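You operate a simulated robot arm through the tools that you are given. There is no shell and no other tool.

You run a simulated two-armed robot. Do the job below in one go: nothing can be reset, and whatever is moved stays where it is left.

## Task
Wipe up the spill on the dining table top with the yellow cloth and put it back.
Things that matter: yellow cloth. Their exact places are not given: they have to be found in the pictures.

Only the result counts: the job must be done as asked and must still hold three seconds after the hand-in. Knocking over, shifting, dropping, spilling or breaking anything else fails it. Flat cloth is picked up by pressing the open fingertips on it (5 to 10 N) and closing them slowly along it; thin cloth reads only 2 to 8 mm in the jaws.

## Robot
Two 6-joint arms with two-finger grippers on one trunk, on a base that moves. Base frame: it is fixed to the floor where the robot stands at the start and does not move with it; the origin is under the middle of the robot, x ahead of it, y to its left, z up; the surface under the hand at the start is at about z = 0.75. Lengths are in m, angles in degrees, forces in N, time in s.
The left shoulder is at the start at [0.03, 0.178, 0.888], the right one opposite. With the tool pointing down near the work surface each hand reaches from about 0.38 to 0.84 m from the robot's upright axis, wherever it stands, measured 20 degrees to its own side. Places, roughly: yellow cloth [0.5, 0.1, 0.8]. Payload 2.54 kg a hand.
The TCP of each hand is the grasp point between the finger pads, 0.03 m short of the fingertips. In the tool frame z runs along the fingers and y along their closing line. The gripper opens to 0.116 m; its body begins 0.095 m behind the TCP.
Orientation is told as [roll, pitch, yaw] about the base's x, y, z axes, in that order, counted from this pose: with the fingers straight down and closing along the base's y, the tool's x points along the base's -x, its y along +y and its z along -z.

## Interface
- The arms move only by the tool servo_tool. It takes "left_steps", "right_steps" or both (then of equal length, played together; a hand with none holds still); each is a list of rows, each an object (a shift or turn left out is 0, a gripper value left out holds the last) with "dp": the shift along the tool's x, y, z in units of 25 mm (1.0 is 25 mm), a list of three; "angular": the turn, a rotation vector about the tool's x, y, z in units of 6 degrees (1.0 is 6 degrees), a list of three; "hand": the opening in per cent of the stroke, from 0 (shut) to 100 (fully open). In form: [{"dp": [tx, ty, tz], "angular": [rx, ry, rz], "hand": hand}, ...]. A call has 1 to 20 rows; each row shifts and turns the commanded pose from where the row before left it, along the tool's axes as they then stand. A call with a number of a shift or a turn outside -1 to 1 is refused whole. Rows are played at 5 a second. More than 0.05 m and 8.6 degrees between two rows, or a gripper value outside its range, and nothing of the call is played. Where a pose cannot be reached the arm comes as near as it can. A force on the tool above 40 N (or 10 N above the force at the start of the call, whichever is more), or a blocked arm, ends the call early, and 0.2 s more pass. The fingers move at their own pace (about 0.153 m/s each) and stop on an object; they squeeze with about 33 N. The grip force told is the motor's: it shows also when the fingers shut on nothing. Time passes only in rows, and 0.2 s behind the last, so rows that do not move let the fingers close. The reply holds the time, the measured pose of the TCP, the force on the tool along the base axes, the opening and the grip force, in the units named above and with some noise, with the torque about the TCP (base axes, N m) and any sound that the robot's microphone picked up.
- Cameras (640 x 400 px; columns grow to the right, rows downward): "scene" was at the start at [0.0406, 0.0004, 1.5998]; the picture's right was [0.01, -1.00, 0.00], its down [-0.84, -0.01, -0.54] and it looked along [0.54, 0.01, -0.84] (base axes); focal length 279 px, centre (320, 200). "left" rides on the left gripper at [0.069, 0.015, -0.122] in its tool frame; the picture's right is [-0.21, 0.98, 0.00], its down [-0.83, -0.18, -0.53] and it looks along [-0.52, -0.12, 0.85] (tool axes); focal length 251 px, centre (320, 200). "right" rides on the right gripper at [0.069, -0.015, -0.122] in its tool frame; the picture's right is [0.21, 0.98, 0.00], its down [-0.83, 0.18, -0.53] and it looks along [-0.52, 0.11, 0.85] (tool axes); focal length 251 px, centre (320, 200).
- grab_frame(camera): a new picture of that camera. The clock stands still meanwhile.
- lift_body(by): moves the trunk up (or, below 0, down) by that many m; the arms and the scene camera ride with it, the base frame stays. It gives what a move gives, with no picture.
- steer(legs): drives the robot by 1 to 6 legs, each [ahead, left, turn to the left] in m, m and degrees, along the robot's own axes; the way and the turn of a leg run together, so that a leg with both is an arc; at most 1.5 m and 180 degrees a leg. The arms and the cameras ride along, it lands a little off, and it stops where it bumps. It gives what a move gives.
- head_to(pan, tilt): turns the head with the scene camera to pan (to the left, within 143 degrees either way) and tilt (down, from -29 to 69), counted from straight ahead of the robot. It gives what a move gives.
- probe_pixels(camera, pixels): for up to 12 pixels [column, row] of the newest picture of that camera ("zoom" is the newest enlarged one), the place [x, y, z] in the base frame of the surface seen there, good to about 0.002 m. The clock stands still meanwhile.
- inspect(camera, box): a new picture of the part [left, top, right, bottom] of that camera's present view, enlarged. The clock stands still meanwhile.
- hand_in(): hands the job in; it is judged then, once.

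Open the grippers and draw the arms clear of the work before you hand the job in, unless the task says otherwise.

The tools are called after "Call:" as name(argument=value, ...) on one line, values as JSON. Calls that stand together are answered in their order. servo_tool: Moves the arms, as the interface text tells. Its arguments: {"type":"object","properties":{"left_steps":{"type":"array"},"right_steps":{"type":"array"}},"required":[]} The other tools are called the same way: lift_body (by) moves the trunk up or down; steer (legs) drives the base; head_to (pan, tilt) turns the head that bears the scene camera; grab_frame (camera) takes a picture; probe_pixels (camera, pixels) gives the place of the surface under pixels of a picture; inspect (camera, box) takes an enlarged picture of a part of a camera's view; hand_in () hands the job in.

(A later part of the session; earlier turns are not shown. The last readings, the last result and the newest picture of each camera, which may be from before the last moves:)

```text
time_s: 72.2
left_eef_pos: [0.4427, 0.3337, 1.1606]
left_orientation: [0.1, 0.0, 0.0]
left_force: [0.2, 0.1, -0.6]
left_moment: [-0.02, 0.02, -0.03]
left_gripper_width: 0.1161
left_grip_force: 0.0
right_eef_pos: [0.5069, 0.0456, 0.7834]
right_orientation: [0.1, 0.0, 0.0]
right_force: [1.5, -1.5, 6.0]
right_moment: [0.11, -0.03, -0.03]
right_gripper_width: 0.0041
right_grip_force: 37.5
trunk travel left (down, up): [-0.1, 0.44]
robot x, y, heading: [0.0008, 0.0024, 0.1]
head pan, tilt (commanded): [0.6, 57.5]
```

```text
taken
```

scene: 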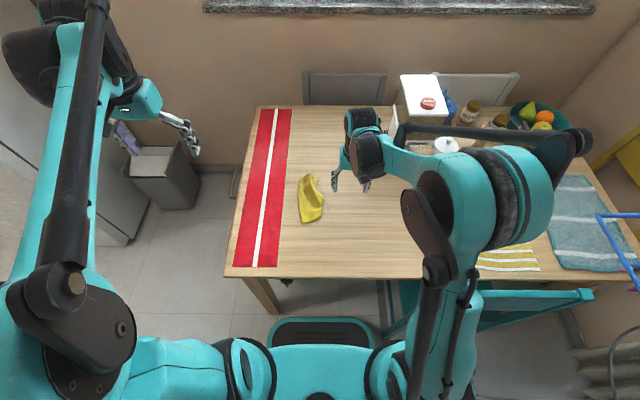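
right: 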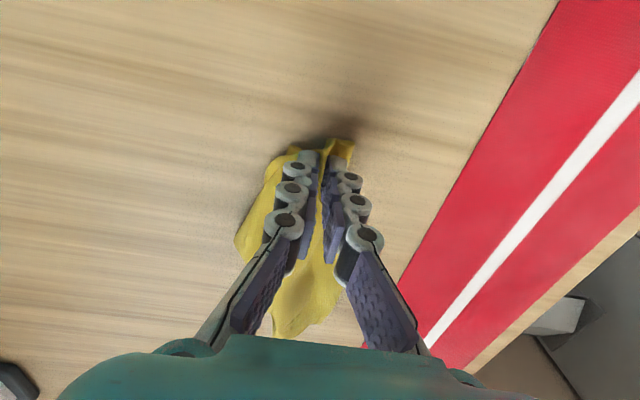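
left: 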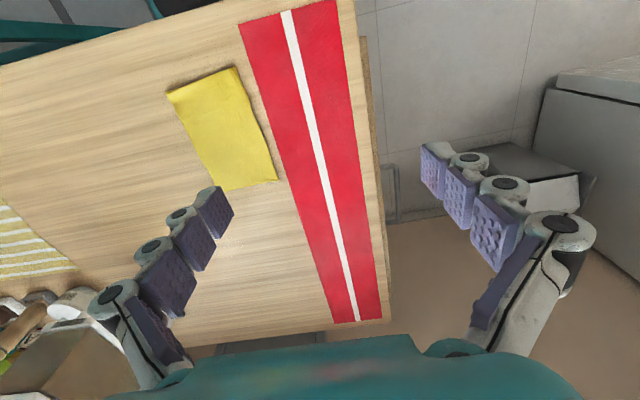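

The near-left part is gripped (4.1 mm). I lift it about 11 cm while moving slightly toward the robot, so the tucked flap can fall open while the far end stays on the table.

Call:
servo_tool(right_steps=[{"dp": [0, 0, -0.4], "hand": 0}, {"dp": [0.1, 0, -0.6]}, {"dp": [0.1, 0, -0.7]}, {"dp": [0.1, 0, -0.7]}, {"dp": [0.1, 0, -0.7]}, {"dp": [0.1, 0, -0.7]}, {"dp": [0.1, 0, -0.5]}, {"dp": [0, 0, 0]}, {"dp": [0, 0, 0]}])

Call:
inspect(camera="scene", box=[270, 150, 370, 240])

Call:
grab_frame(camera="right")

Call:
grab_frame(camera="left")

```text
time_s: 74.2
left_eef_pos: [0.4425, 0.3329, 1.1604]
left_orientation: [0.0, -0.1, -0.1]
left_force: [-0.9, 0.5, 0.3]
left_moment: [-0.01, -0.03, 0.0]
left_gripper_width: 0.1162
left_grip_force: 0.0
right_eef_pos: [0.4909, 0.0459, 0.8905]
right_orientation: [-0.1, 0.0, 0.0]
right_force: [1.2, -0.6, 0.4]
right_moment: [0.19, 0.07, -0.04]
right_gripper_width: 0.0034
right_grip_force: 37.2
trunk travel left (down, up): [-0.1, 0.44]
robot x, y, heading: [-0.0019, -0.0002, 0.1]
head pan, tilt (commanded): [0.6, 57.5]
```

```text
4.44 times, centred on (320, 195) of scene
```

zoom: 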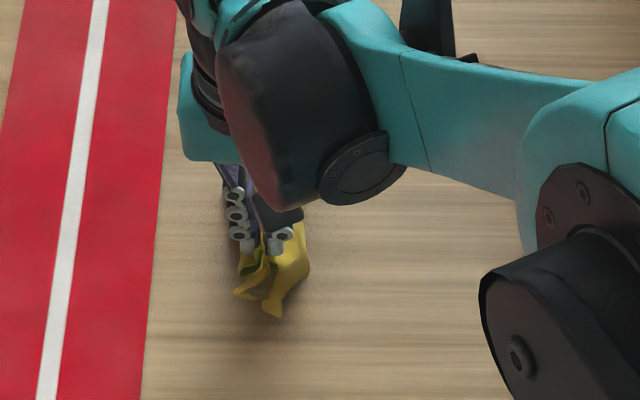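

```text
taken
```

right: 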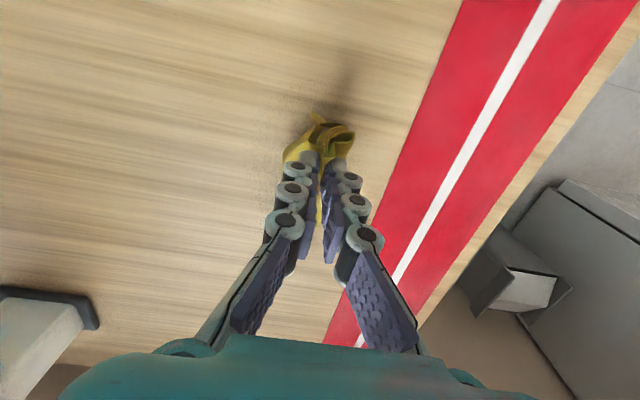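

```text
taken
```

left: 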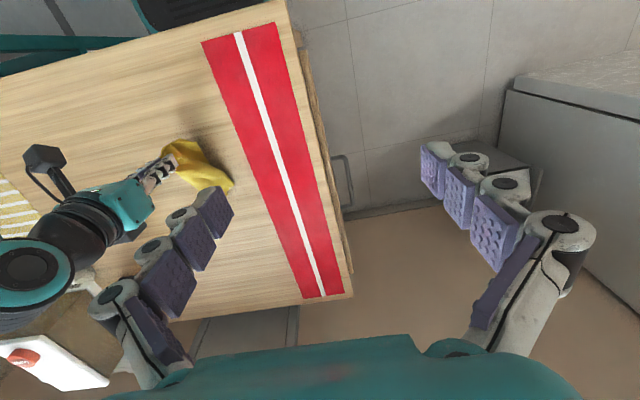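

The left hand's camera sees the cloth at (165-232,140-190). I enlarge that view to see how the cloth hangs.

Call:
inspect(camera="left", box=[120, 120, 250, 210])

Call:
inspect(camera="scene", box=[295, 175, 350, 230])

```text
4.44 times, centred on (185, 165) of left
```

zoom: 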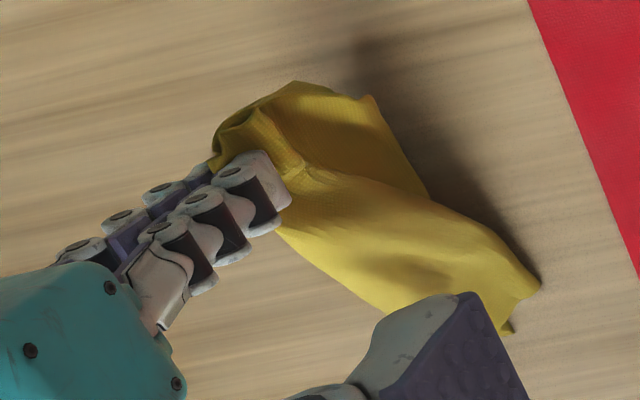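

```text
7.27 times, centred on (322, 202) of scene
```

zoom: 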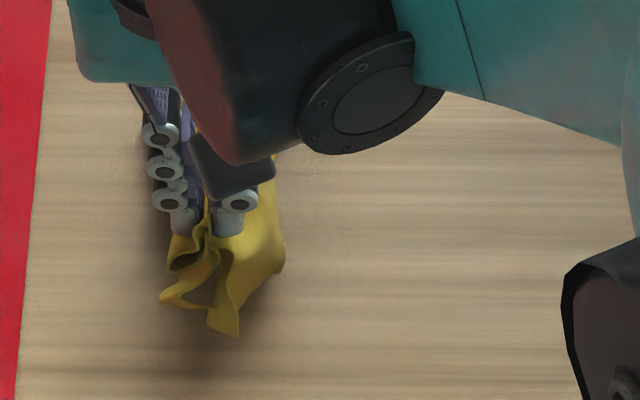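

The cloth is mostly lifted and hangs in folds from its near edge. I lift it fully and carry it forward to (0.66,0.06,1.0), so it hangs out straight; then I can lay its far end down and pull it back into place.

Call:
servo_tool(right_steps=[{"dp": [-0.1, 0, -0.6], "hand": 0}, {"dp": [-0.4, 0.05, -0.8]}, {"dp": [-0.7, 0.07, -0.8]}, {"dp": [-0.8, 0.07, -0.8]}, {"dp": [-0.8, 0.07, -0.7]}, {"dp": [-0.8, 0.07, -0.5]}, {"dp": [-0.8, 0.07, -0.2]}, {"dp": [-0.8, 0.07, 0]}, {"dp": [-0.8, 0.07, 0]}, {"dp": [-0.6, 0.05, 0]}, {"dp": [-0.2, 0, 0]}, {"dp": [0, 0, 0]}, {"dp": [0, 0, 0]}, {"dp": [0, 0, 0]}])

Call:
grab_frame(camera="scene")

Call:
grab_frame(camera="right")

Call:
inspect(camera="scene", box=[270, 120, 370, 210])

Call:
inspect(camera="left", box=[0, 120, 320, 320])

```text
time_s: 77.2
left_eef_pos: [0.4425, 0.3343, 1.1603]
left_orientation: [0.1, 0.1, 0.0]
left_force: [0.4, 0.5, 0.0]
left_moment: [0.01, 0.01, 0.0]
left_gripper_width: 0.1162
left_grip_force: 0.1
right_eef_pos: [0.6626, 0.06, 1.0001]
right_orientation: [-0.1, 0.1, 0.0]
right_force: [-0.6, -0.6, -1.5]
right_moment: [0.07, -0.04, 0.02]
right_gripper_width: 0.0037
right_grip_force: 36.9
trunk travel left (down, up): [-0.1, 0.44]
robot x, y, heading: [0.0024, 0.0002, -0.2]
head pan, tilt (commanded): [0.6, 57.5]
```

```text
taken
```

scene: 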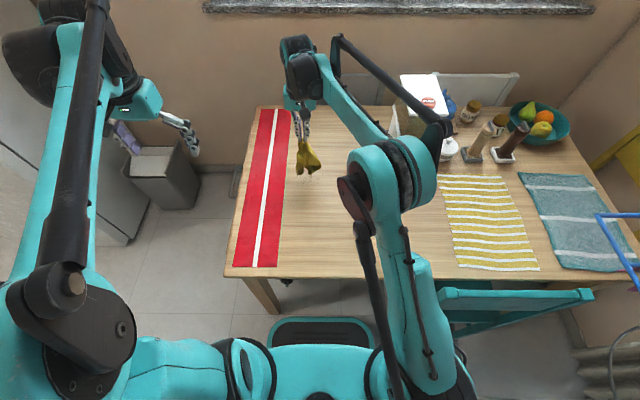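

```text
taken
```

right: 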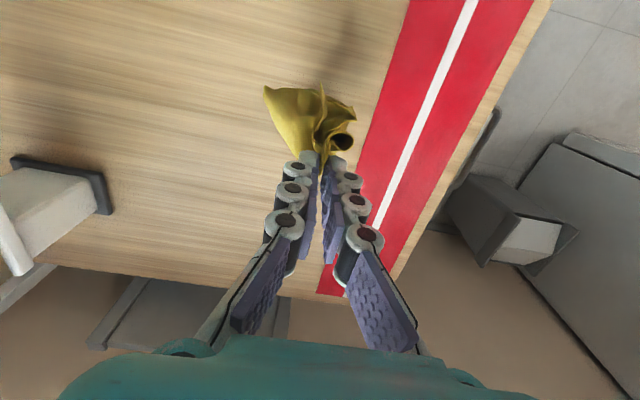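

```text
4.44 times, centred on (320, 165) of scene
```

zoom: 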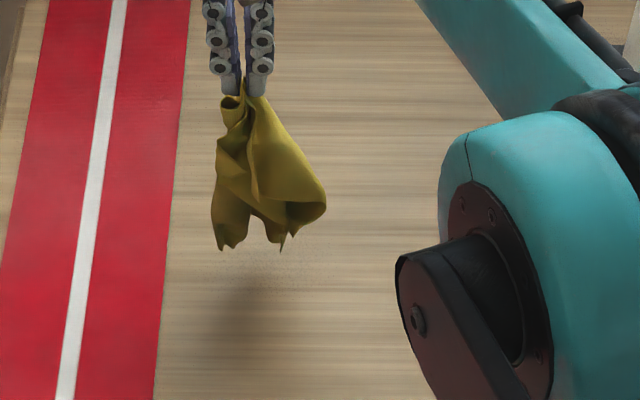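

```text
2.00 times, centred on (160, 220) of left
```

zoom: 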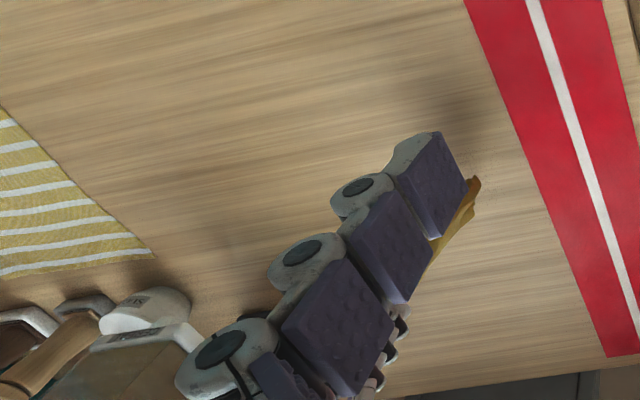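

The cloth now hangs out from its near edge, about 15 cm long, with its bottom near (0.66,0.05). I lower it and lay it down while moving back toward the robot along y = 0.06.

Call:
servo_tool(right_steps=[{"dp": [0, 0, 0.6], "hand": 0}, {"dp": [0, 0, 0.9]}, {"dp": [0.1, 0, 0.9]}, {"dp": [0.3, 0, 0.4]}, {"dp": [0.56, 0, 0.2]}, {"dp": [0.56, 0, 0.24]}, {"dp": [0.56, 0, 0.28]}, {"dp": [0.56, 0, 0.36]}, {"dp": [0.52, 0, 0.4]}, {"dp": [0.52, 0, 0.44]}, {"dp": [0.48, 0, 0.48]}, {"dp": [0.48, 0, 0.52]}, {"dp": [0.44, 0, 0.52]}, {"dp": [0.44, 0, 0.56]}, {"dp": [0.4, 0, 0.56]}, {"dp": [0.36, 0, 0.56]}, {"dp": [0.36, 0, 0.5]}, {"dp": [0, 0, 0]}])

Call:
grab_frame(camera="scene")

Call:
inspect(camera="scene", box=[270, 150, 370, 240])

Call:
grab_frame(camera="right")

```text
time_s: 81.0
left_eef_pos: [0.4427, 0.3331, 1.1593]
left_orientation: [0.0, 0.0, -0.1]
left_force: [0.4, 0.0, -0.5]
left_moment: [0.02, 0.0, -0.02]
left_gripper_width: 0.1159
left_grip_force: 0.0
right_eef_pos: [0.4957, 0.0592, 0.7895]
right_orientation: [0.0, 0.0, 0.0]
right_force: [0.9, 0.1, 6.6]
right_moment: [-0.12, -0.07, 0.02]
right_gripper_width: 0.0008
right_grip_force: 28.8
trunk travel left (down, up): [-0.1, 0.44]
robot x, y, heading: [0.0031, 0.0017, -0.1]
head pan, tilt (commanded): [0.6, 57.5]
```

```text
taken
```

scene: 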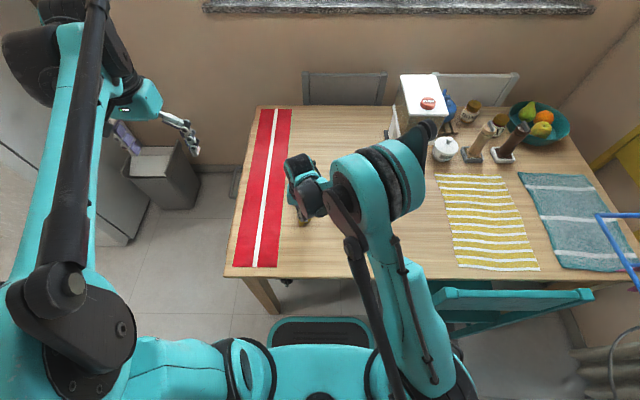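

```text
4.44 times, centred on (320, 195) of scene
```

zoom: 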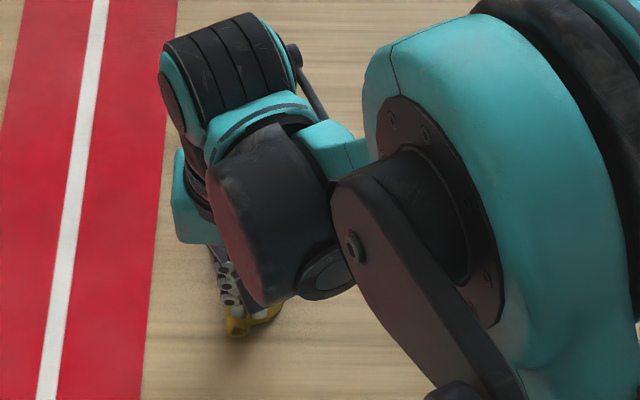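

```text
taken
```

right: 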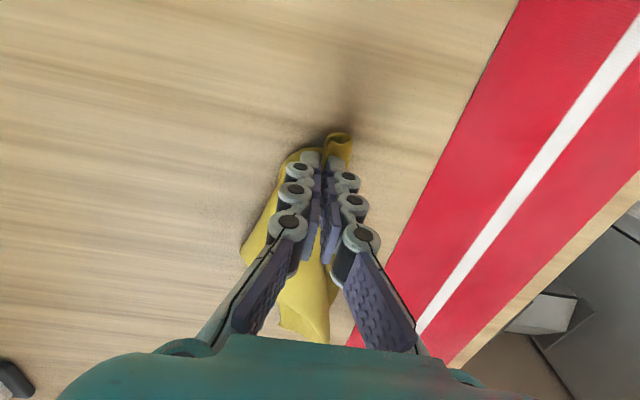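

The jaws now read only 0.8 mm, so the cloth may have slipped down in them, though it still lies under the fingers. I ease up by 2 mm, pull back a little toward the robot and see whether the cloth follows.

Call:
servo_tool(right_steps=[{"dp": [0.2, 0, -0.1], "hand": 0}, {"dp": [0.4, 0, 0]}, {"dp": [0.4, 0, 0]}, {"dp": [0.4, 0, 0]}, {"dp": [0, 0, 0]}])

Call:
grab_frame(camera="right")

Call:
grab_frame(camera="left")

```text
time_s: 82.2
left_eef_pos: [0.4418, 0.3335, 1.1601]
left_orientation: [0.0, -0.1, -0.1]
left_force: [0.1, 0.2, 0.6]
left_moment: [0.03, 0.0, 0.0]
left_gripper_width: 0.116
left_grip_force: 0.1
right_eef_pos: [0.4611, 0.0605, 0.7915]
right_orientation: [-0.1, 0.0, 0.0]
right_force: [0.0, 0.2, -1.3]
right_moment: [-0.01, 0.01, -0.02]
right_gripper_width: 0.0042
right_grip_force: 31.1
trunk travel left (down, up): [-0.1, 0.44]
robot x, y, heading: [-0.0028, 0.0035, 0.1]
head pan, tilt (commanded): [0.6, 57.5]
```

```text
taken
```

right: 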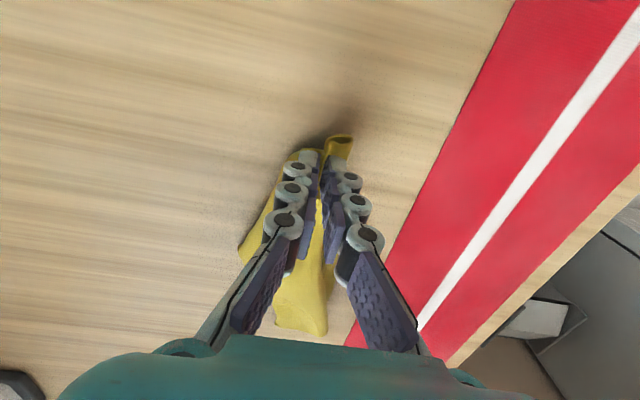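

```text
taken
```

left: 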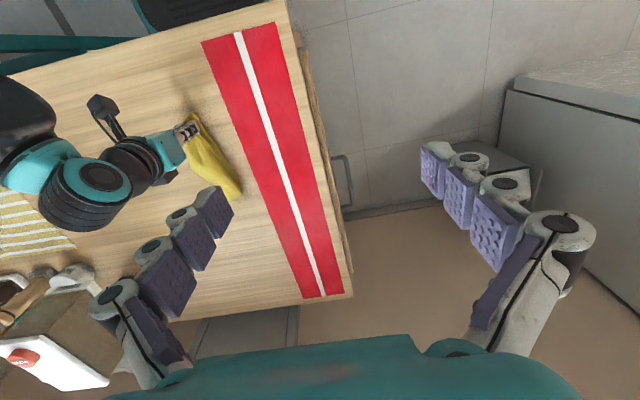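

The cloth is still held (4.2 mm) and follows. In the left picture it trails from (190,120) to (240,195). I probe its extent in that view.

Call:
probe_pixels(camera="left", pixels=[[238, 193], [225, 197], [195, 118], [225, 160], [210, 165], [200, 145], [190, 170]])

Call:
inspect(camera="left", box=[140, 100, 260, 210])

```text
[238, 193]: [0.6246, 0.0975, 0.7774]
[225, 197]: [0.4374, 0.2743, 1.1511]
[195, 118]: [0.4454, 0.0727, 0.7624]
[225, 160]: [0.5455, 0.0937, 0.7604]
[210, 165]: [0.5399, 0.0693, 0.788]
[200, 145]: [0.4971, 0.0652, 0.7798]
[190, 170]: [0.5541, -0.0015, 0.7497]
```

```text
3.64 times, centred on (200, 155) of left
```

zoom: 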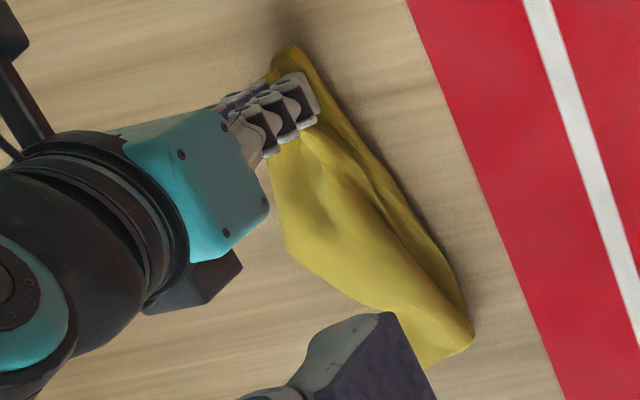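

The cloth spans about x 0.445–0.63, with its left edge at y of about 0.09. I pull it back another 6.5 cm, to about x 0.38–0.57.

Call:
servo_tool(right_steps=[{"dp": [0.3, 0, 0.04], "hand": 0}, {"dp": [0.5, -0.03, 0.04]}, {"dp": [0.5, -0.03, 0]}, {"dp": [0.5, -0.03, 0]}, {"dp": [0.5, -0.03, 0]}, {"dp": [0.3, 0, 0]}, {"dp": [0, 0, 0]}])

Call:
inspect(camera="left", box=[140, 80, 260, 190])

Call:
grab_frame(camera="scene")

```text
time_s: 83.8
left_eef_pos: [0.4423, 0.3328, 1.1597]
left_orientation: [0.0, -0.1, 0.0]
left_force: [-0.3, 0.6, 0.1]
left_moment: [0.03, 0.01, -0.03]
left_gripper_width: 0.1157
left_grip_force: 0.0
right_eef_pos: [0.3958, 0.0572, 0.7898]
right_orientation: [-0.1, 0.0, -0.1]
right_force: [0.3, -0.8, 0.1]
right_moment: [0.0, -0.02, 0.0]
right_gripper_width: 0.0037
right_grip_force: 29.2
trunk travel left (down, up): [-0.1, 0.44]
robot x, y, heading: [0.0012, -0.0044, 0.3]
head pan, tilt (commanded): [0.6, 57.5]
```

```text
3.64 times, centred on (200, 135) of left
```

zoom: 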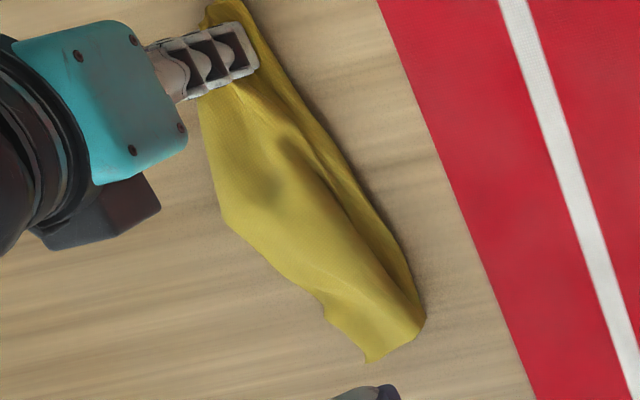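

```text
taken
```

scene: 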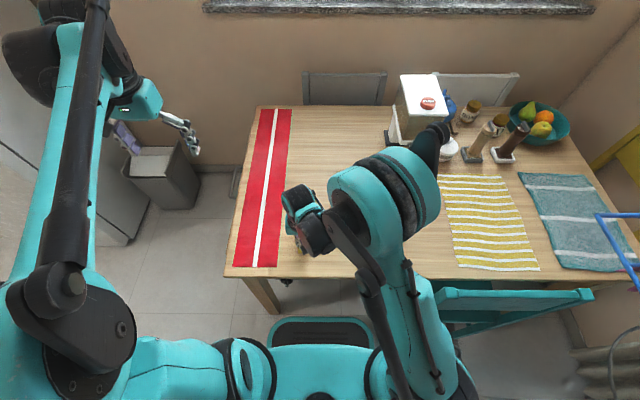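

The cloth is back in its region. The spill's place at scene (310-360,140-180) is unobstructed now, so I check it closely, and probe the cloth's outline from the left view.

Call:
probe_pixels(camera="zoom", pixels=[[420, 318], [370, 358], [325, 310], [225, 215], [205, 130], [330, 150], [385, 240], [290, 200], [340, 220], [210, 10]])

Call:
inspect(camera="scene", box=[308, 140, 372, 180])

```text
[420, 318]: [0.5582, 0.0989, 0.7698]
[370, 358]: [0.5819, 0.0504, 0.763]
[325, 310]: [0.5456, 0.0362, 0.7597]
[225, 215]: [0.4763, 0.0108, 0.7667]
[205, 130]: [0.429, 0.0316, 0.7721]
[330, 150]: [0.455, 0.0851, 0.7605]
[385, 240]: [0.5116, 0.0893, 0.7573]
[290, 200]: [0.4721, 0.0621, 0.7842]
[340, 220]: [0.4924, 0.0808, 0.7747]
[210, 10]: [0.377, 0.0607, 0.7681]
```

```text
10.00 times, centred on (340, 160) of scene
```

zoom: 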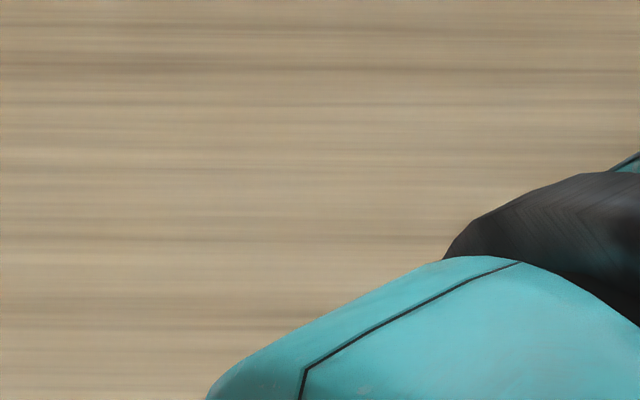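

The spill area is fully clean. The cloth now covers about x 0.375–0.58, y 0.01–0.10, close to its old place. I press lightly and open the fingers slowly to release it and spread the gathered near end.

Call:
servo_tool(right_steps=[{"dp": [0, 0, 0.16], "hand": 0}, {"dp": [0, 0, 0.12], "hand": 0}, {"dp": [0, 0, 0.04], "hand": 3}, {"dp": [0, 0, 0.01], "hand": 7}, {"dp": [0, 0, 0.01], "hand": 11}, {"dp": [0, 0, 0.01], "hand": 15}, {"dp": [0, 0, 0.01], "hand": 19}, {"hand": 23}, {"hand": 27}, {"hand": 31}, {"hand": 35}, {"hand": 39}, {"hand": 43}])

Call:
grab_frame(camera="right")

Call:
inspect(camera="left", box=[140, 80, 260, 190])

```text
time_s: 86.6
left_eef_pos: [0.442, 0.3333, 1.1594]
left_orientation: [-0.1, 0.1, 0.1]
left_force: [-0.5, 0.3, 0.3]
left_moment: [0.0, 0.02, -0.03]
left_gripper_width: 0.1162
left_grip_force: 0.0
right_eef_pos: [0.3955, 0.0568, 0.7812]
right_orientation: [0.0, 0.1, -0.1]
right_force: [0.6, -0.9, 1.1]
right_moment: [-0.02, 0.02, 0.04]
right_gripper_width: 0.0501
right_grip_force: 0.0
trunk travel left (down, up): [-0.1, 0.44]
robot x, y, heading: [-0.0042, -0.0023, 0.0]
head pan, tilt (commanded): [0.6, 57.5]
```

```text
taken
```

right: 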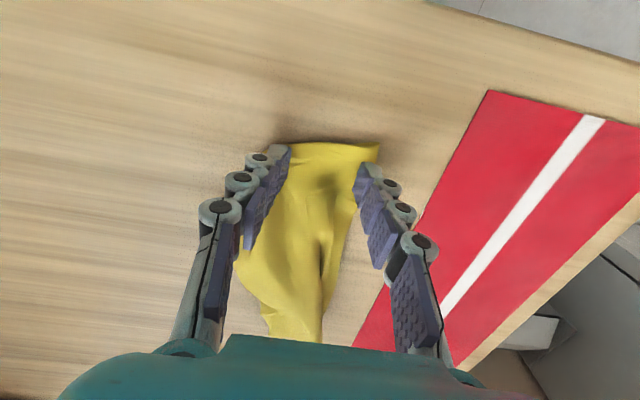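

```text
3.64 times, centred on (200, 135) of left
```

zoom: 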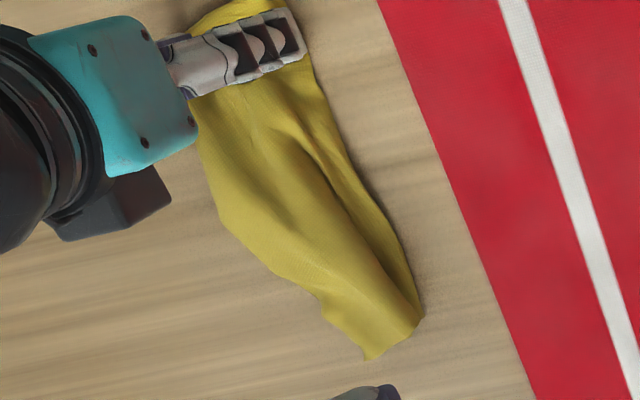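

The near end has spread well, to about 50 mm between the fingers. I press a touch more and open a little further, then lift off.

Call:
servo_tool(right_steps=[{"dp": [0, 0, 0.03], "hand": 45}, {"dp": [0, 0, 0.02], "hand": 49}, {"dp": [0, 0, 0.01], "hand": 53}, {"hand": 57}, {"hand": 61}, {"hand": 65}, {"dp": [0, 0, -0.3]}, {"dp": [0, 0, -0.6]}, {"dp": [0, 0, -0.8]}, {"dp": [0, -0.6, -0.9]}, {"dp": [0, -1, -0.9]}, {"dp": [0, -1, -0.9]}, {"dp": [0, -1, -0.6]}, {"dp": [0, -1, 0]}, {"dp": [0, 0, 0]}])

Call:
grab_frame(camera="scene")

Call:
inspect(camera="scene", box=[265, 190, 345, 260])

Call:
inspect(camera="left", box=[140, 70, 260, 180])

```text
time_s: 89.8
left_eef_pos: [0.4434, 0.3341, 1.159]
left_orientation: [-0.1, 0.0, 0.0]
left_force: [-0.1, -0.8, -0.4]
left_moment: [-0.02, -0.01, -0.02]
left_gripper_width: 0.1162
left_grip_force: 0.0
right_eef_pos: [0.3968, -0.0576, 0.9039]
right_orientation: [-0.1, 0.0, 0.1]
right_force: [0.2, -0.3, -0.6]
right_moment: [-0.01, -0.02, -0.02]
right_gripper_width: 0.0754
right_grip_force: 0.0
trunk travel left (down, up): [-0.1, 0.44]
robot x, y, heading: [0.001, 0.0033, 0.1]
head pan, tilt (commanded): [0.6, 57.5]
```

```text
taken
```

scene: 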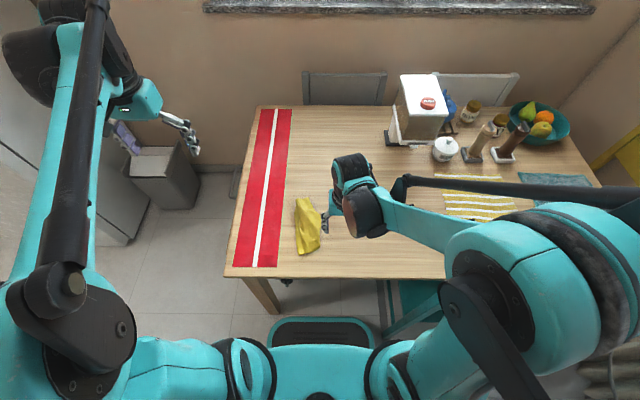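

```text
5.71 times, centred on (305, 225) of scene
```

zoom: 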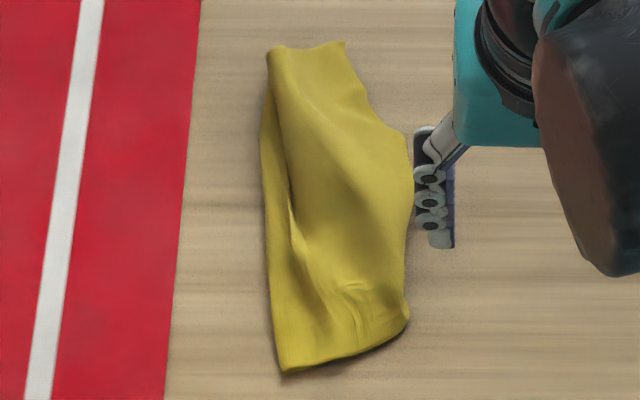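

```text
3.64 times, centred on (200, 125) of left
```

zoom: 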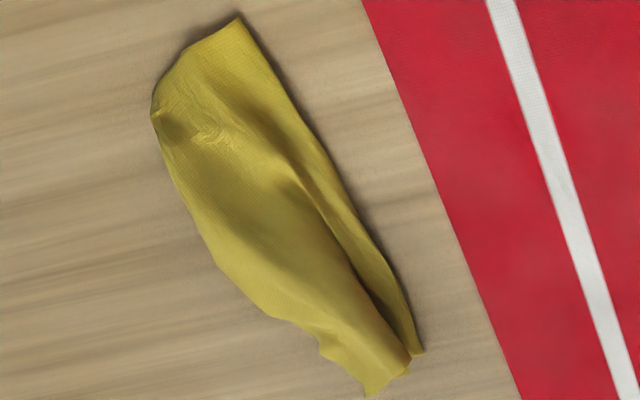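

The cloth lies much flatter now, with one fold left along the left side of its far half, at (265-295,60-230) in the scene enlargement. I probe heights there, to pull the fold open by dragging the upper layer a little to the right.

Call:
inspect(camera="scene", box=[265, 190, 345, 260])

Call:
probe_pixels(camera="zoom", pixels=[[272, 52], [340, 46], [262, 140], [283, 140], [320, 100], [330, 150], [372, 125], [408, 150], [282, 368], [405, 320], [300, 270], [350, 230]])

```text
5.71 times, centred on (305, 225) of scene
```

zoom: 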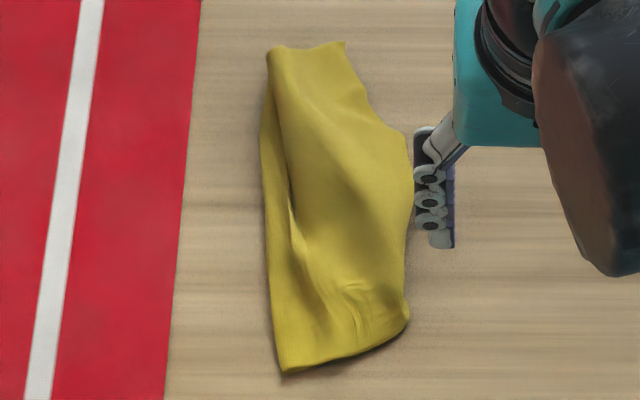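

```text
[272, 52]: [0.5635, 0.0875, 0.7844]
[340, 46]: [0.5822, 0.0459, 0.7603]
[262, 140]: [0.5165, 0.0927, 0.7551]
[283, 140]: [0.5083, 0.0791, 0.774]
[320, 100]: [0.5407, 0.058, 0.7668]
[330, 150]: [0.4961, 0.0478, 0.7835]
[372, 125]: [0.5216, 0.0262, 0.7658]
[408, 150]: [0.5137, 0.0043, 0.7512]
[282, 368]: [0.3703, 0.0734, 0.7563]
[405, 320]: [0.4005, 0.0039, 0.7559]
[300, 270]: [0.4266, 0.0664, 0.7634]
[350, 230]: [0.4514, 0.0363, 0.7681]
```

The cloth's outline (x 0.37–0.58, y 0.0–0.095) already matches its old place to within about 1 cm. I flatten the last fold: I move the closed fingers above the far half at (0.54,0.058) and come down lightly.

Call:
servo_tool(right_steps=[{"dp": [-0.3, 0.2, 0], "hand": 6}, {"dp": [-0.7, 0.5, 0.1]}, {"dp": [-0.8, 0.6, 0.2]}, {"dp": [-0.8, 0.7, 0.2]}, {"dp": [-0.8, 0.7, 0.3]}, {"dp": [-0.8, 0.7, 0.4]}, {"dp": [-0.8, 0.7, 0.5]}, {"dp": [-0.72, 0.54, 0.6]}, {"dp": [0, 0, 0.6]}, {"dp": [0, 0, 0.4]}, {"dp": [0, 0, 0]}])

Call:
inspect(camera="left", box=[140, 70, 260, 180])

```text
time_s: 92.2
left_eef_pos: [0.4425, 0.3331, 1.1594]
left_orientation: [0.0, 0.0, -0.1]
left_force: [0.2, -0.4, -0.2]
left_moment: [0.05, -0.01, -0.02]
left_gripper_width: 0.1159
left_grip_force: 0.0
right_eef_pos: [0.5391, 0.0584, 0.8225]
right_orientation: [0.0, -0.1, 0.0]
right_force: [0.4, 0.6, -0.3]
right_moment: [0.0, 0.0, 0.02]
right_gripper_width: 0.007
right_grip_force: 0.0
trunk travel left (down, up): [-0.1, 0.44]
robot x, y, heading: [-0.0036, 0.0026, -0.1]
head pan, tilt (commanded): [0.6, 57.5]
```

```text
3.64 times, centred on (200, 125) of left
```

zoom: 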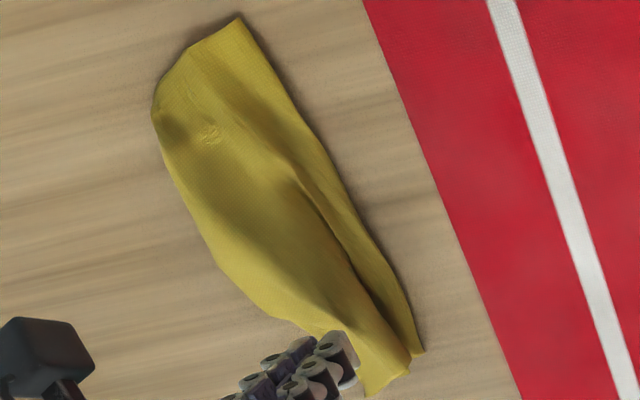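

The closed fingertips are above the far end. I lower them to about 5 N on the upper layer.

Call:
servo_tool(right_steps=[{"dp": [0, 0, 0.6]}, {"dp": [0, 0, 0.4]}, {"dp": [0, 0, 0.2]}, {"dp": [0, 0, 0.12]}, {"dp": [0, 0, 0.08]}, {"dp": [0, 0, 0]}])

```text
time_s: 93.6
left_eef_pos: [0.4421, 0.3321, 1.1605]
left_orientation: [0.0, 0.0, 0.0]
left_force: [-0.9, -0.2, 0.2]
left_moment: [0.01, 0.04, -0.03]
left_gripper_width: 0.1162
left_grip_force: 0.2
right_eef_pos: [0.5388, 0.0585, 0.7875]
right_orientation: [0.0, 0.1, 0.0]
right_force: [0.3, 0.1, 0.5]
right_moment: [-0.01, 0.01, 0.01]
right_gripper_width: 0.0065
right_grip_force: 0.1
trunk travel left (down, up): [-0.1, 0.44]
robot x, y, heading: [-0.0003, -0.0007, 0.0]
head pan, tilt (commanded): [0.6, 57.5]
```

Only 0.5 N at z = 0.7875, so I go down in 1 mm steps until the press is a few newtons.

Call:
servo_tool(right_steps=[{"dp": [0, 0, 0.08]}, {"dp": [0, 0, 0.06]}, {"dp": [0, 0, 0.04]}, {"dp": [0, 0, 0]}])

```text
time_s: 94.6
left_eef_pos: [0.4422, 0.3336, 1.1593]
left_orientation: [0.0, 0.0, 0.0]
left_force: [0.0, 0.6, 0.2]
left_moment: [-0.01, -0.01, 0.0]
left_gripper_width: 0.1162
left_grip_force: 0.1
right_eef_pos: [0.5384, 0.058, 0.7821]
right_orientation: [0.1, 0.1, 0.0]
right_force: [0.2, 0.4, 1.7]
right_moment: [0.0, 0.01, -0.04]
right_gripper_width: 0.0065
right_grip_force: 0.1
trunk travel left (down, up): [-0.1, 0.44]
robot x, y, heading: [-0.0005, 0.0013, 0.2]
head pan, tilt (commanded): [0.6, 57.5]
```

The press is 1.7 N. I add 1 mm of press and drag 3 cm to the right to pull the fold open.

Call:
servo_tool(right_steps=[{"dp": [0, 0, 0.04]}, {"dp": [0, -0.2, 0]}, {"dp": [0, -0.3, 0]}, {"dp": [0, -0.3, 0]}, {"dp": [0, -0.3, 0]}, {"dp": [0, 0, 0]}])

Call:
inspect(camera="left", box=[140, 70, 260, 180])

Call:
grab_frame(camera="right")

```text
time_s: 96.0
left_eef_pos: [0.4431, 0.3325, 1.1598]
left_orientation: [0.0, 0.0, -0.1]
left_force: [-0.7, -0.6, -0.1]
left_moment: [0.02, -0.02, -0.02]
left_gripper_width: 0.1159
left_grip_force: 0.0
right_eef_pos: [0.5391, 0.0304, 0.7818]
right_orientation: [0.0, 0.0, 0.0]
right_force: [0.2, 0.2, -0.1]
right_moment: [-0.02, 0.01, -0.02]
right_gripper_width: 0.0072
right_grip_force: 0.1
trunk travel left (down, up): [-0.1, 0.44]
robot x, y, heading: [-0.0014, -0.0017, 0.2]
head pan, tilt (commanded): [0.6, 57.5]
```

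```text
3.64 times, centred on (200, 125) of left
```

zoom: 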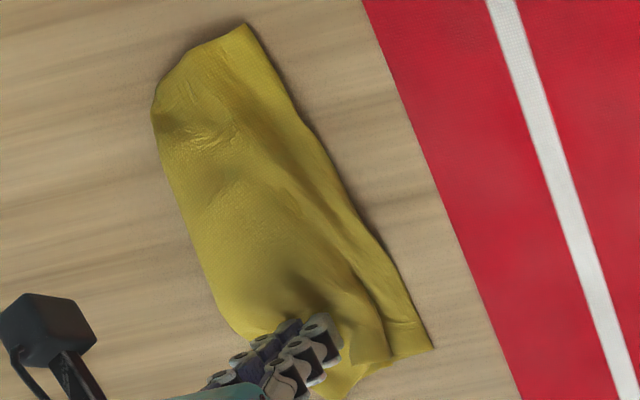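

```text
taken
```

right: 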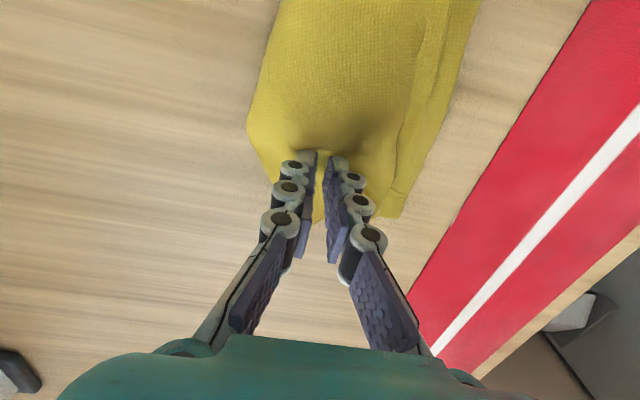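

The fold has opened nicely and the cloth is broader now. I press another millimetre and drag 2.5 cm more to the right.

Call:
servo_tool(right_steps=[{"dp": [0, 0, 0.06]}, {"dp": [0, -0.2, 0]}, {"dp": [0, -0.3, 0]}, {"dp": [0, -0.3, 0]}, {"dp": [0, -0.2, 0]}, {"dp": [0, 0, 0]}])

Call:
grab_frame(camera="right")

Call:
inspect(camera="left", box=[140, 70, 260, 180])

```text
time_s: 97.4
left_eef_pos: [0.4408, 0.3346, 1.1614]
left_orientation: [0.0, 0.0, 0.1]
left_force: [-0.1, -0.5, 0.2]
left_moment: [-0.02, -0.02, -0.01]
left_gripper_width: 0.1158
left_grip_force: 0.1
right_eef_pos: [0.5374, 0.006, 0.7811]
right_orientation: [0.1, -0.1, 0.0]
right_force: [-0.5, 5.2, 13.9]
right_moment: [0.25, 0.07, 0.02]
right_gripper_width: 0.0077
right_grip_force: 0.5
trunk travel left (down, up): [-0.1, 0.44]
robot x, y, heading: [0.0002, -0.0004, -0.4]
head pan, tilt (commanded): [0.6, 57.5]
```

```text
taken
```

right: 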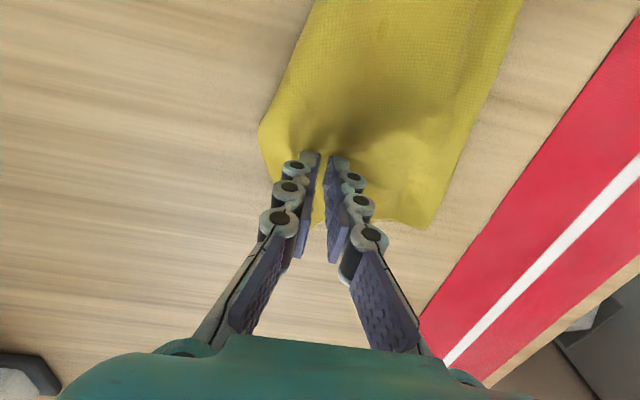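

```text
3.64 times, centred on (200, 125) of left
```

zoom: 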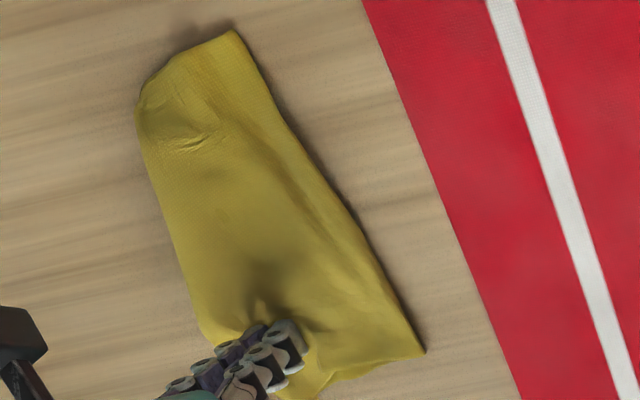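

The cloth is almost flat and spread to full width at the far end. I lift the hand straight up and aside, and check the result from above.

Call:
servo_tool(right_steps=[{"dp": [0, 0, -0.2]}, {"dp": [0, 0, -0.5]}, {"dp": [0, 0, -0.9]}, {"dp": [0, -0.4, -0.9]}, {"dp": [0, -0.8, -0.9]}, {"dp": [0, -1, -0.9]}, {"dp": [0, -1, -0.9]}, {"dp": [0, -1, -0.9]}, {"dp": [0, -1, -0.6]}, {"dp": [0, 0, 0]}])

Call:
grab_frame(camera="scene")

Call:
inspect(camera="scene", box=[265, 190, 345, 260])

Call:
probe_pixels(camera="zoom", pixels=[[320, 220], [320, 120], [320, 320], [280, 220], [380, 220]])

```text
time_s: 99.6
left_eef_pos: [0.4425, 0.3332, 1.1602]
left_orientation: [0.1, 0.1, 0.0]
left_force: [-0.9, 0.1, 0.5]
left_moment: [0.0, -0.02, -0.04]
left_gripper_width: 0.1161
left_grip_force: 0.1
right_eef_pos: [0.5386, -0.1239, 0.9471]
right_orientation: [0.1, 0.0, 0.0]
right_force: [-0.4, -0.1, 0.2]
right_moment: [-0.01, 0.02, -0.02]
right_gripper_width: 0.0068
right_grip_force: 0.1
trunk travel left (down, up): [-0.1, 0.44]
robot x, y, heading: [0.0022, 0.0031, 0.2]
head pan, tilt (commanded): [0.6, 57.5]
```

```text
taken
```

scene: 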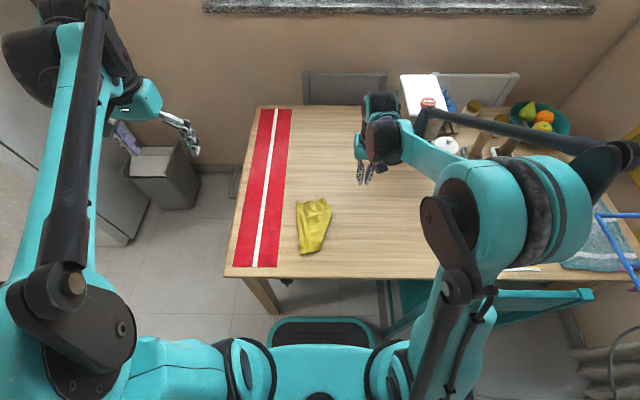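

```text
5.71 times, centred on (305, 225) of scene
```

zoom: 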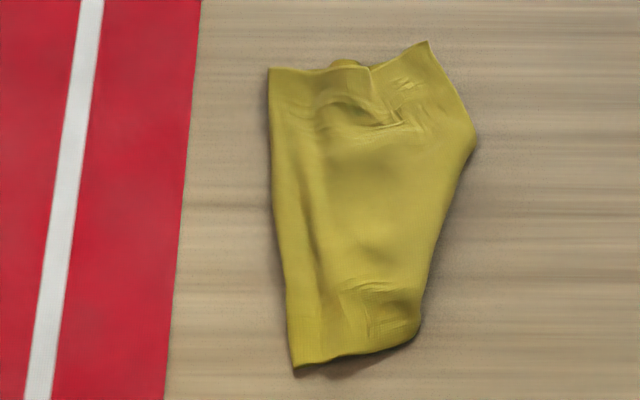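

```text
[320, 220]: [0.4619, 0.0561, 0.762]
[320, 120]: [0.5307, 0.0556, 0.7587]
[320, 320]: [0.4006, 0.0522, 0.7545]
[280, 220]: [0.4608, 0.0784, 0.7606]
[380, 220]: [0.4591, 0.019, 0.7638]
```

The cloth is spread out flat again at nearly its old place. I probe its corners to compare its centre with the original, which was about (0.477,0.058).

Call:
probe_pixels(camera="zoom", pixels=[[275, 75], [427, 48], [470, 140], [438, 240], [412, 335], [297, 360], [278, 220], [372, 200], [350, 160], [345, 72]])

Call:
inspect(camera="scene", box=[308, 140, 372, 180])

```text
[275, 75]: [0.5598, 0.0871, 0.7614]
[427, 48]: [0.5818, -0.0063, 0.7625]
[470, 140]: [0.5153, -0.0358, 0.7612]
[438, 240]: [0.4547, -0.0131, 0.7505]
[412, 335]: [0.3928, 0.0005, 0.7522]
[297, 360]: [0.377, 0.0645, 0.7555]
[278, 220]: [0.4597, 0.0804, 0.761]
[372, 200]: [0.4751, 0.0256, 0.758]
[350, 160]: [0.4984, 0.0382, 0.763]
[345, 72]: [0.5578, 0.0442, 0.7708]
```

```text
10.00 times, centred on (340, 160) of scene
```

zoom: 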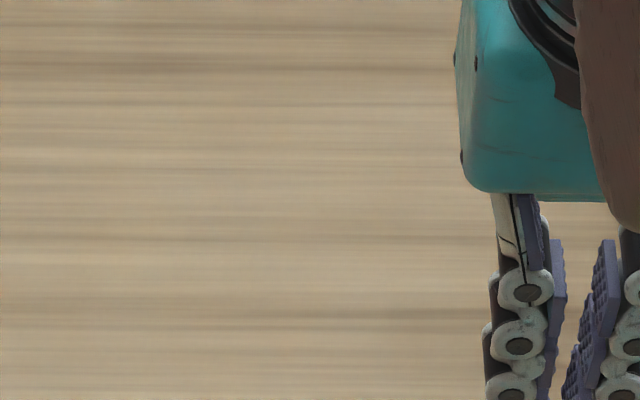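

The spill area is clean. The cloth's centre is at about (0.475,0.033), some 2.5 cm right of its old place. I nudge it left by pressing near its left edge, first at the far half, and drawing it 2.5 cm to the left.

Call:
servo_tool(right_steps=[{"dp": [0, 0.5, 0], "hand": 6}, {"dp": [0.05, 0.9, 0.2]}, {"dp": [0.05, 0.95, 0.3]}, {"dp": [0.05, 0.95, 0.3]}, {"dp": [0.05, 0.95, 0.3]}, {"dp": [0.05, 0.95, 0.3]}, {"dp": [0.05, 0.95, 0.3]}, {"dp": [0.05, 0.95, 0.4]}, {"dp": [0, 0.6, 0.7]}, {"dp": [0, 0, 0.9]}, {"dp": [0, 0, 0.9]}, {"dp": [0, 0, 0.9]}, {"dp": [0, 0, 0.6]}, {"dp": [0, 0, 0.2]}, {"dp": [0, 0, 0]}])

```text
time_s: 102.8
left_eef_pos: [0.4431, 0.3326, 1.1583]
left_orientation: [-0.1, 0.0, -0.1]
left_force: [0.1, 1.1, -0.5]
left_moment: [-0.05, -0.02, 0.04]
left_gripper_width: 0.1159
left_grip_force: 0.0
right_eef_pos: [0.5305, 0.0672, 0.7897]
right_orientation: [-0.1, -0.1, 0.1]
right_force: [-0.2, 0.4, 0.0]
right_moment: [0.0, 0.0, 0.02]
right_gripper_width: 0.0067
right_grip_force: 0.1
trunk travel left (down, up): [-0.1, 0.44]
robot x, y, heading: [0.0025, 0.0005, -0.1]
head pan, tilt (commanded): [0.6, 57.5]
```

The closed fingertips are about 6 mm above the cloth at (0.53,0.067). I go down in small steps to press.

Call:
servo_tool(right_steps=[{"dp": [0, 0, 0.14]}, {"dp": [0, 0, 0.1]}, {"dp": [0, 0, 0.06]}, {"dp": [0, 0, 0.04]}, {"dp": [0, 0, 0]}])

```text
time_s: 104.0
left_eef_pos: [0.4416, 0.3328, 1.1585]
left_orientation: [-0.1, 0.0, 0.0]
left_force: [0.4, -0.1, -0.8]
left_moment: [0.01, 0.03, 0.0]
left_gripper_width: 0.1162
left_grip_force: 0.1
right_eef_pos: [0.5304, 0.0667, 0.7827]
right_orientation: [0.0, 0.0, -0.1]
right_force: [0.4, -0.3, 2.2]
right_moment: [0.0, -0.01, 0.02]
right_gripper_width: 0.0064
right_grip_force: 0.0
trunk travel left (down, up): [-0.1, 0.44]
robot x, y, heading: [0.0037, 0.0016, 0.0]
head pan, tilt (commanded): [0.6, 57.5]
```

The press is 2.2 N. I add 1 mm and draw the cloth 2.7 cm to the left.

Call:
servo_tool(right_steps=[{"dp": [0, 0, 0.05]}, {"dp": [0, 0.2, 0.01]}, {"dp": [0, 0.3, 0]}, {"dp": [0, 0.3, 0]}, {"dp": [0, 0.3, 0]}, {"dp": [0, 0, 0]}])

Call:
inspect(camera="left", box=[140, 70, 260, 180])

Call:
grab_frame(camera="right")

```text
time_s: 105.4
left_eef_pos: [0.4421, 0.3333, 1.1598]
left_orientation: [-0.2, 0.0, 0.0]
left_force: [-0.8, 0.4, 0.4]
left_moment: [0.02, 0.0, -0.01]
left_gripper_width: 0.1161
left_grip_force: 0.1
right_eef_pos: [0.5301, 0.0963, 0.7805]
right_orientation: [0.0, -0.1, 0.0]
right_force: [-0.4, 0.3, 0.2]
right_moment: [0.0, 0.0, -0.01]
right_gripper_width: 0.0071
right_grip_force: 0.1
trunk travel left (down, up): [-0.1, 0.44]
robot x, y, heading: [-0.003, -0.0004, 0.1]
head pan, tilt (commanded): [0.6, 57.5]
```

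```text
3.64 times, centred on (200, 125) of left
```

zoom: 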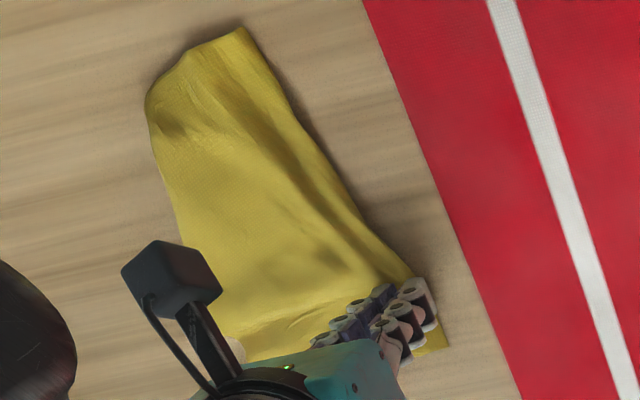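

```text
taken
```

right: 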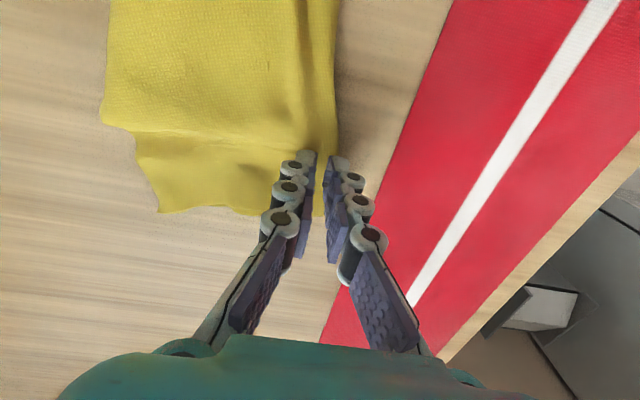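

The far half moved left well and lies flatter. I lift a few centimetres, move to the near half's left edge at about (0.42,0.06) and come down there.

Call:
servo_tool(right_steps=[{"dp": [0, 0, -0.4]}, {"dp": [0, 0, -0.9]}, {"dp": [0.4, -0.2, -0.3]}, {"dp": [0.8, -0.3, 0]}, {"dp": [0.8, -0.3, 0]}, {"dp": [0.8, -0.3, 0]}, {"dp": [0.8, -0.3, 0]}, {"dp": [0.8, -0.1, 0]}, {"dp": [0, 0, 0.5]}, {"dp": [0, 0, 0.5]}, {"dp": [0, 0, 0.3]}, {"dp": [0, 0, 0.16]}, {"dp": [0, 0, 0.06]}, {"dp": [0, 0, 0]}])

```text
time_s: 108.4
left_eef_pos: [0.4429, 0.3327, 1.1588]
left_orientation: [0.0, -0.1, 0.1]
left_force: [-0.2, -0.7, 0.6]
left_moment: [0.01, 0.0, 0.02]
left_gripper_width: 0.116
left_grip_force: 0.1
right_eef_pos: [0.4201, 0.0579, 0.7831]
right_orientation: [0.0, 0.0, 0.0]
right_force: [-0.4, -0.4, 0.5]
right_moment: [0.0, 0.01, -0.03]
right_gripper_width: 0.0069
right_grip_force: 0.1
trunk travel left (down, up): [-0.1, 0.44]
robot x, y, heading: [-0.0019, 0.0005, -0.2]
head pan, tilt (commanded): [0.6, 57.5]
```

The fingers are at (0.42,0.058), just touching. I press about 2 mm more and draw the near half 3 cm to the left.

Call:
servo_tool(right_steps=[{"dp": [0, 0, 0.06]}, {"dp": [0, 0, 0.03]}, {"dp": [0, 0.2, 0]}, {"dp": [0, 0.3, 0]}, {"dp": [0, 0.3, 0]}, {"dp": [0, 0.3, 0]}, {"dp": [0, 0.1, 0]}, {"dp": [0, 0, 0]}])

Call:
inspect(camera="left", box=[140, 70, 260, 180])

Call:
grab_frame(camera="right")

```text
time_s: 110.2
left_eef_pos: [0.4414, 0.3324, 1.1612]
left_orientation: [0.1, -0.1, 0.0]
left_force: [-0.7, -0.5, 1.0]
left_moment: [-0.01, 0.0, -0.03]
left_gripper_width: 0.116
left_grip_force: 0.0
right_eef_pos: [0.4199, 0.0879, 0.7803]
right_orientation: [0.0, 0.0, 0.0]
right_force: [0.3, -3.3, 10.1]
right_moment: [-0.2, -0.03, -0.03]
right_gripper_width: 0.0069
right_grip_force: 0.1
trunk travel left (down, up): [-0.1, 0.44]
robot x, y, heading: [0.0021, 0.0017, 0.3]
head pan, tilt (commanded): [0.6, 57.5]
```

```text
3.64 times, centred on (200, 125) of left
```

zoom: 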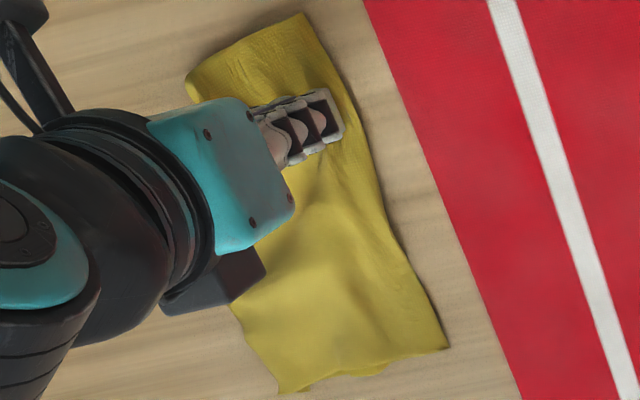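

```text
taken
```

right: 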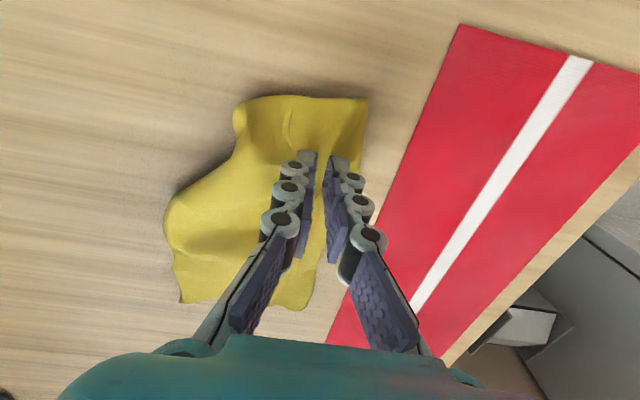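

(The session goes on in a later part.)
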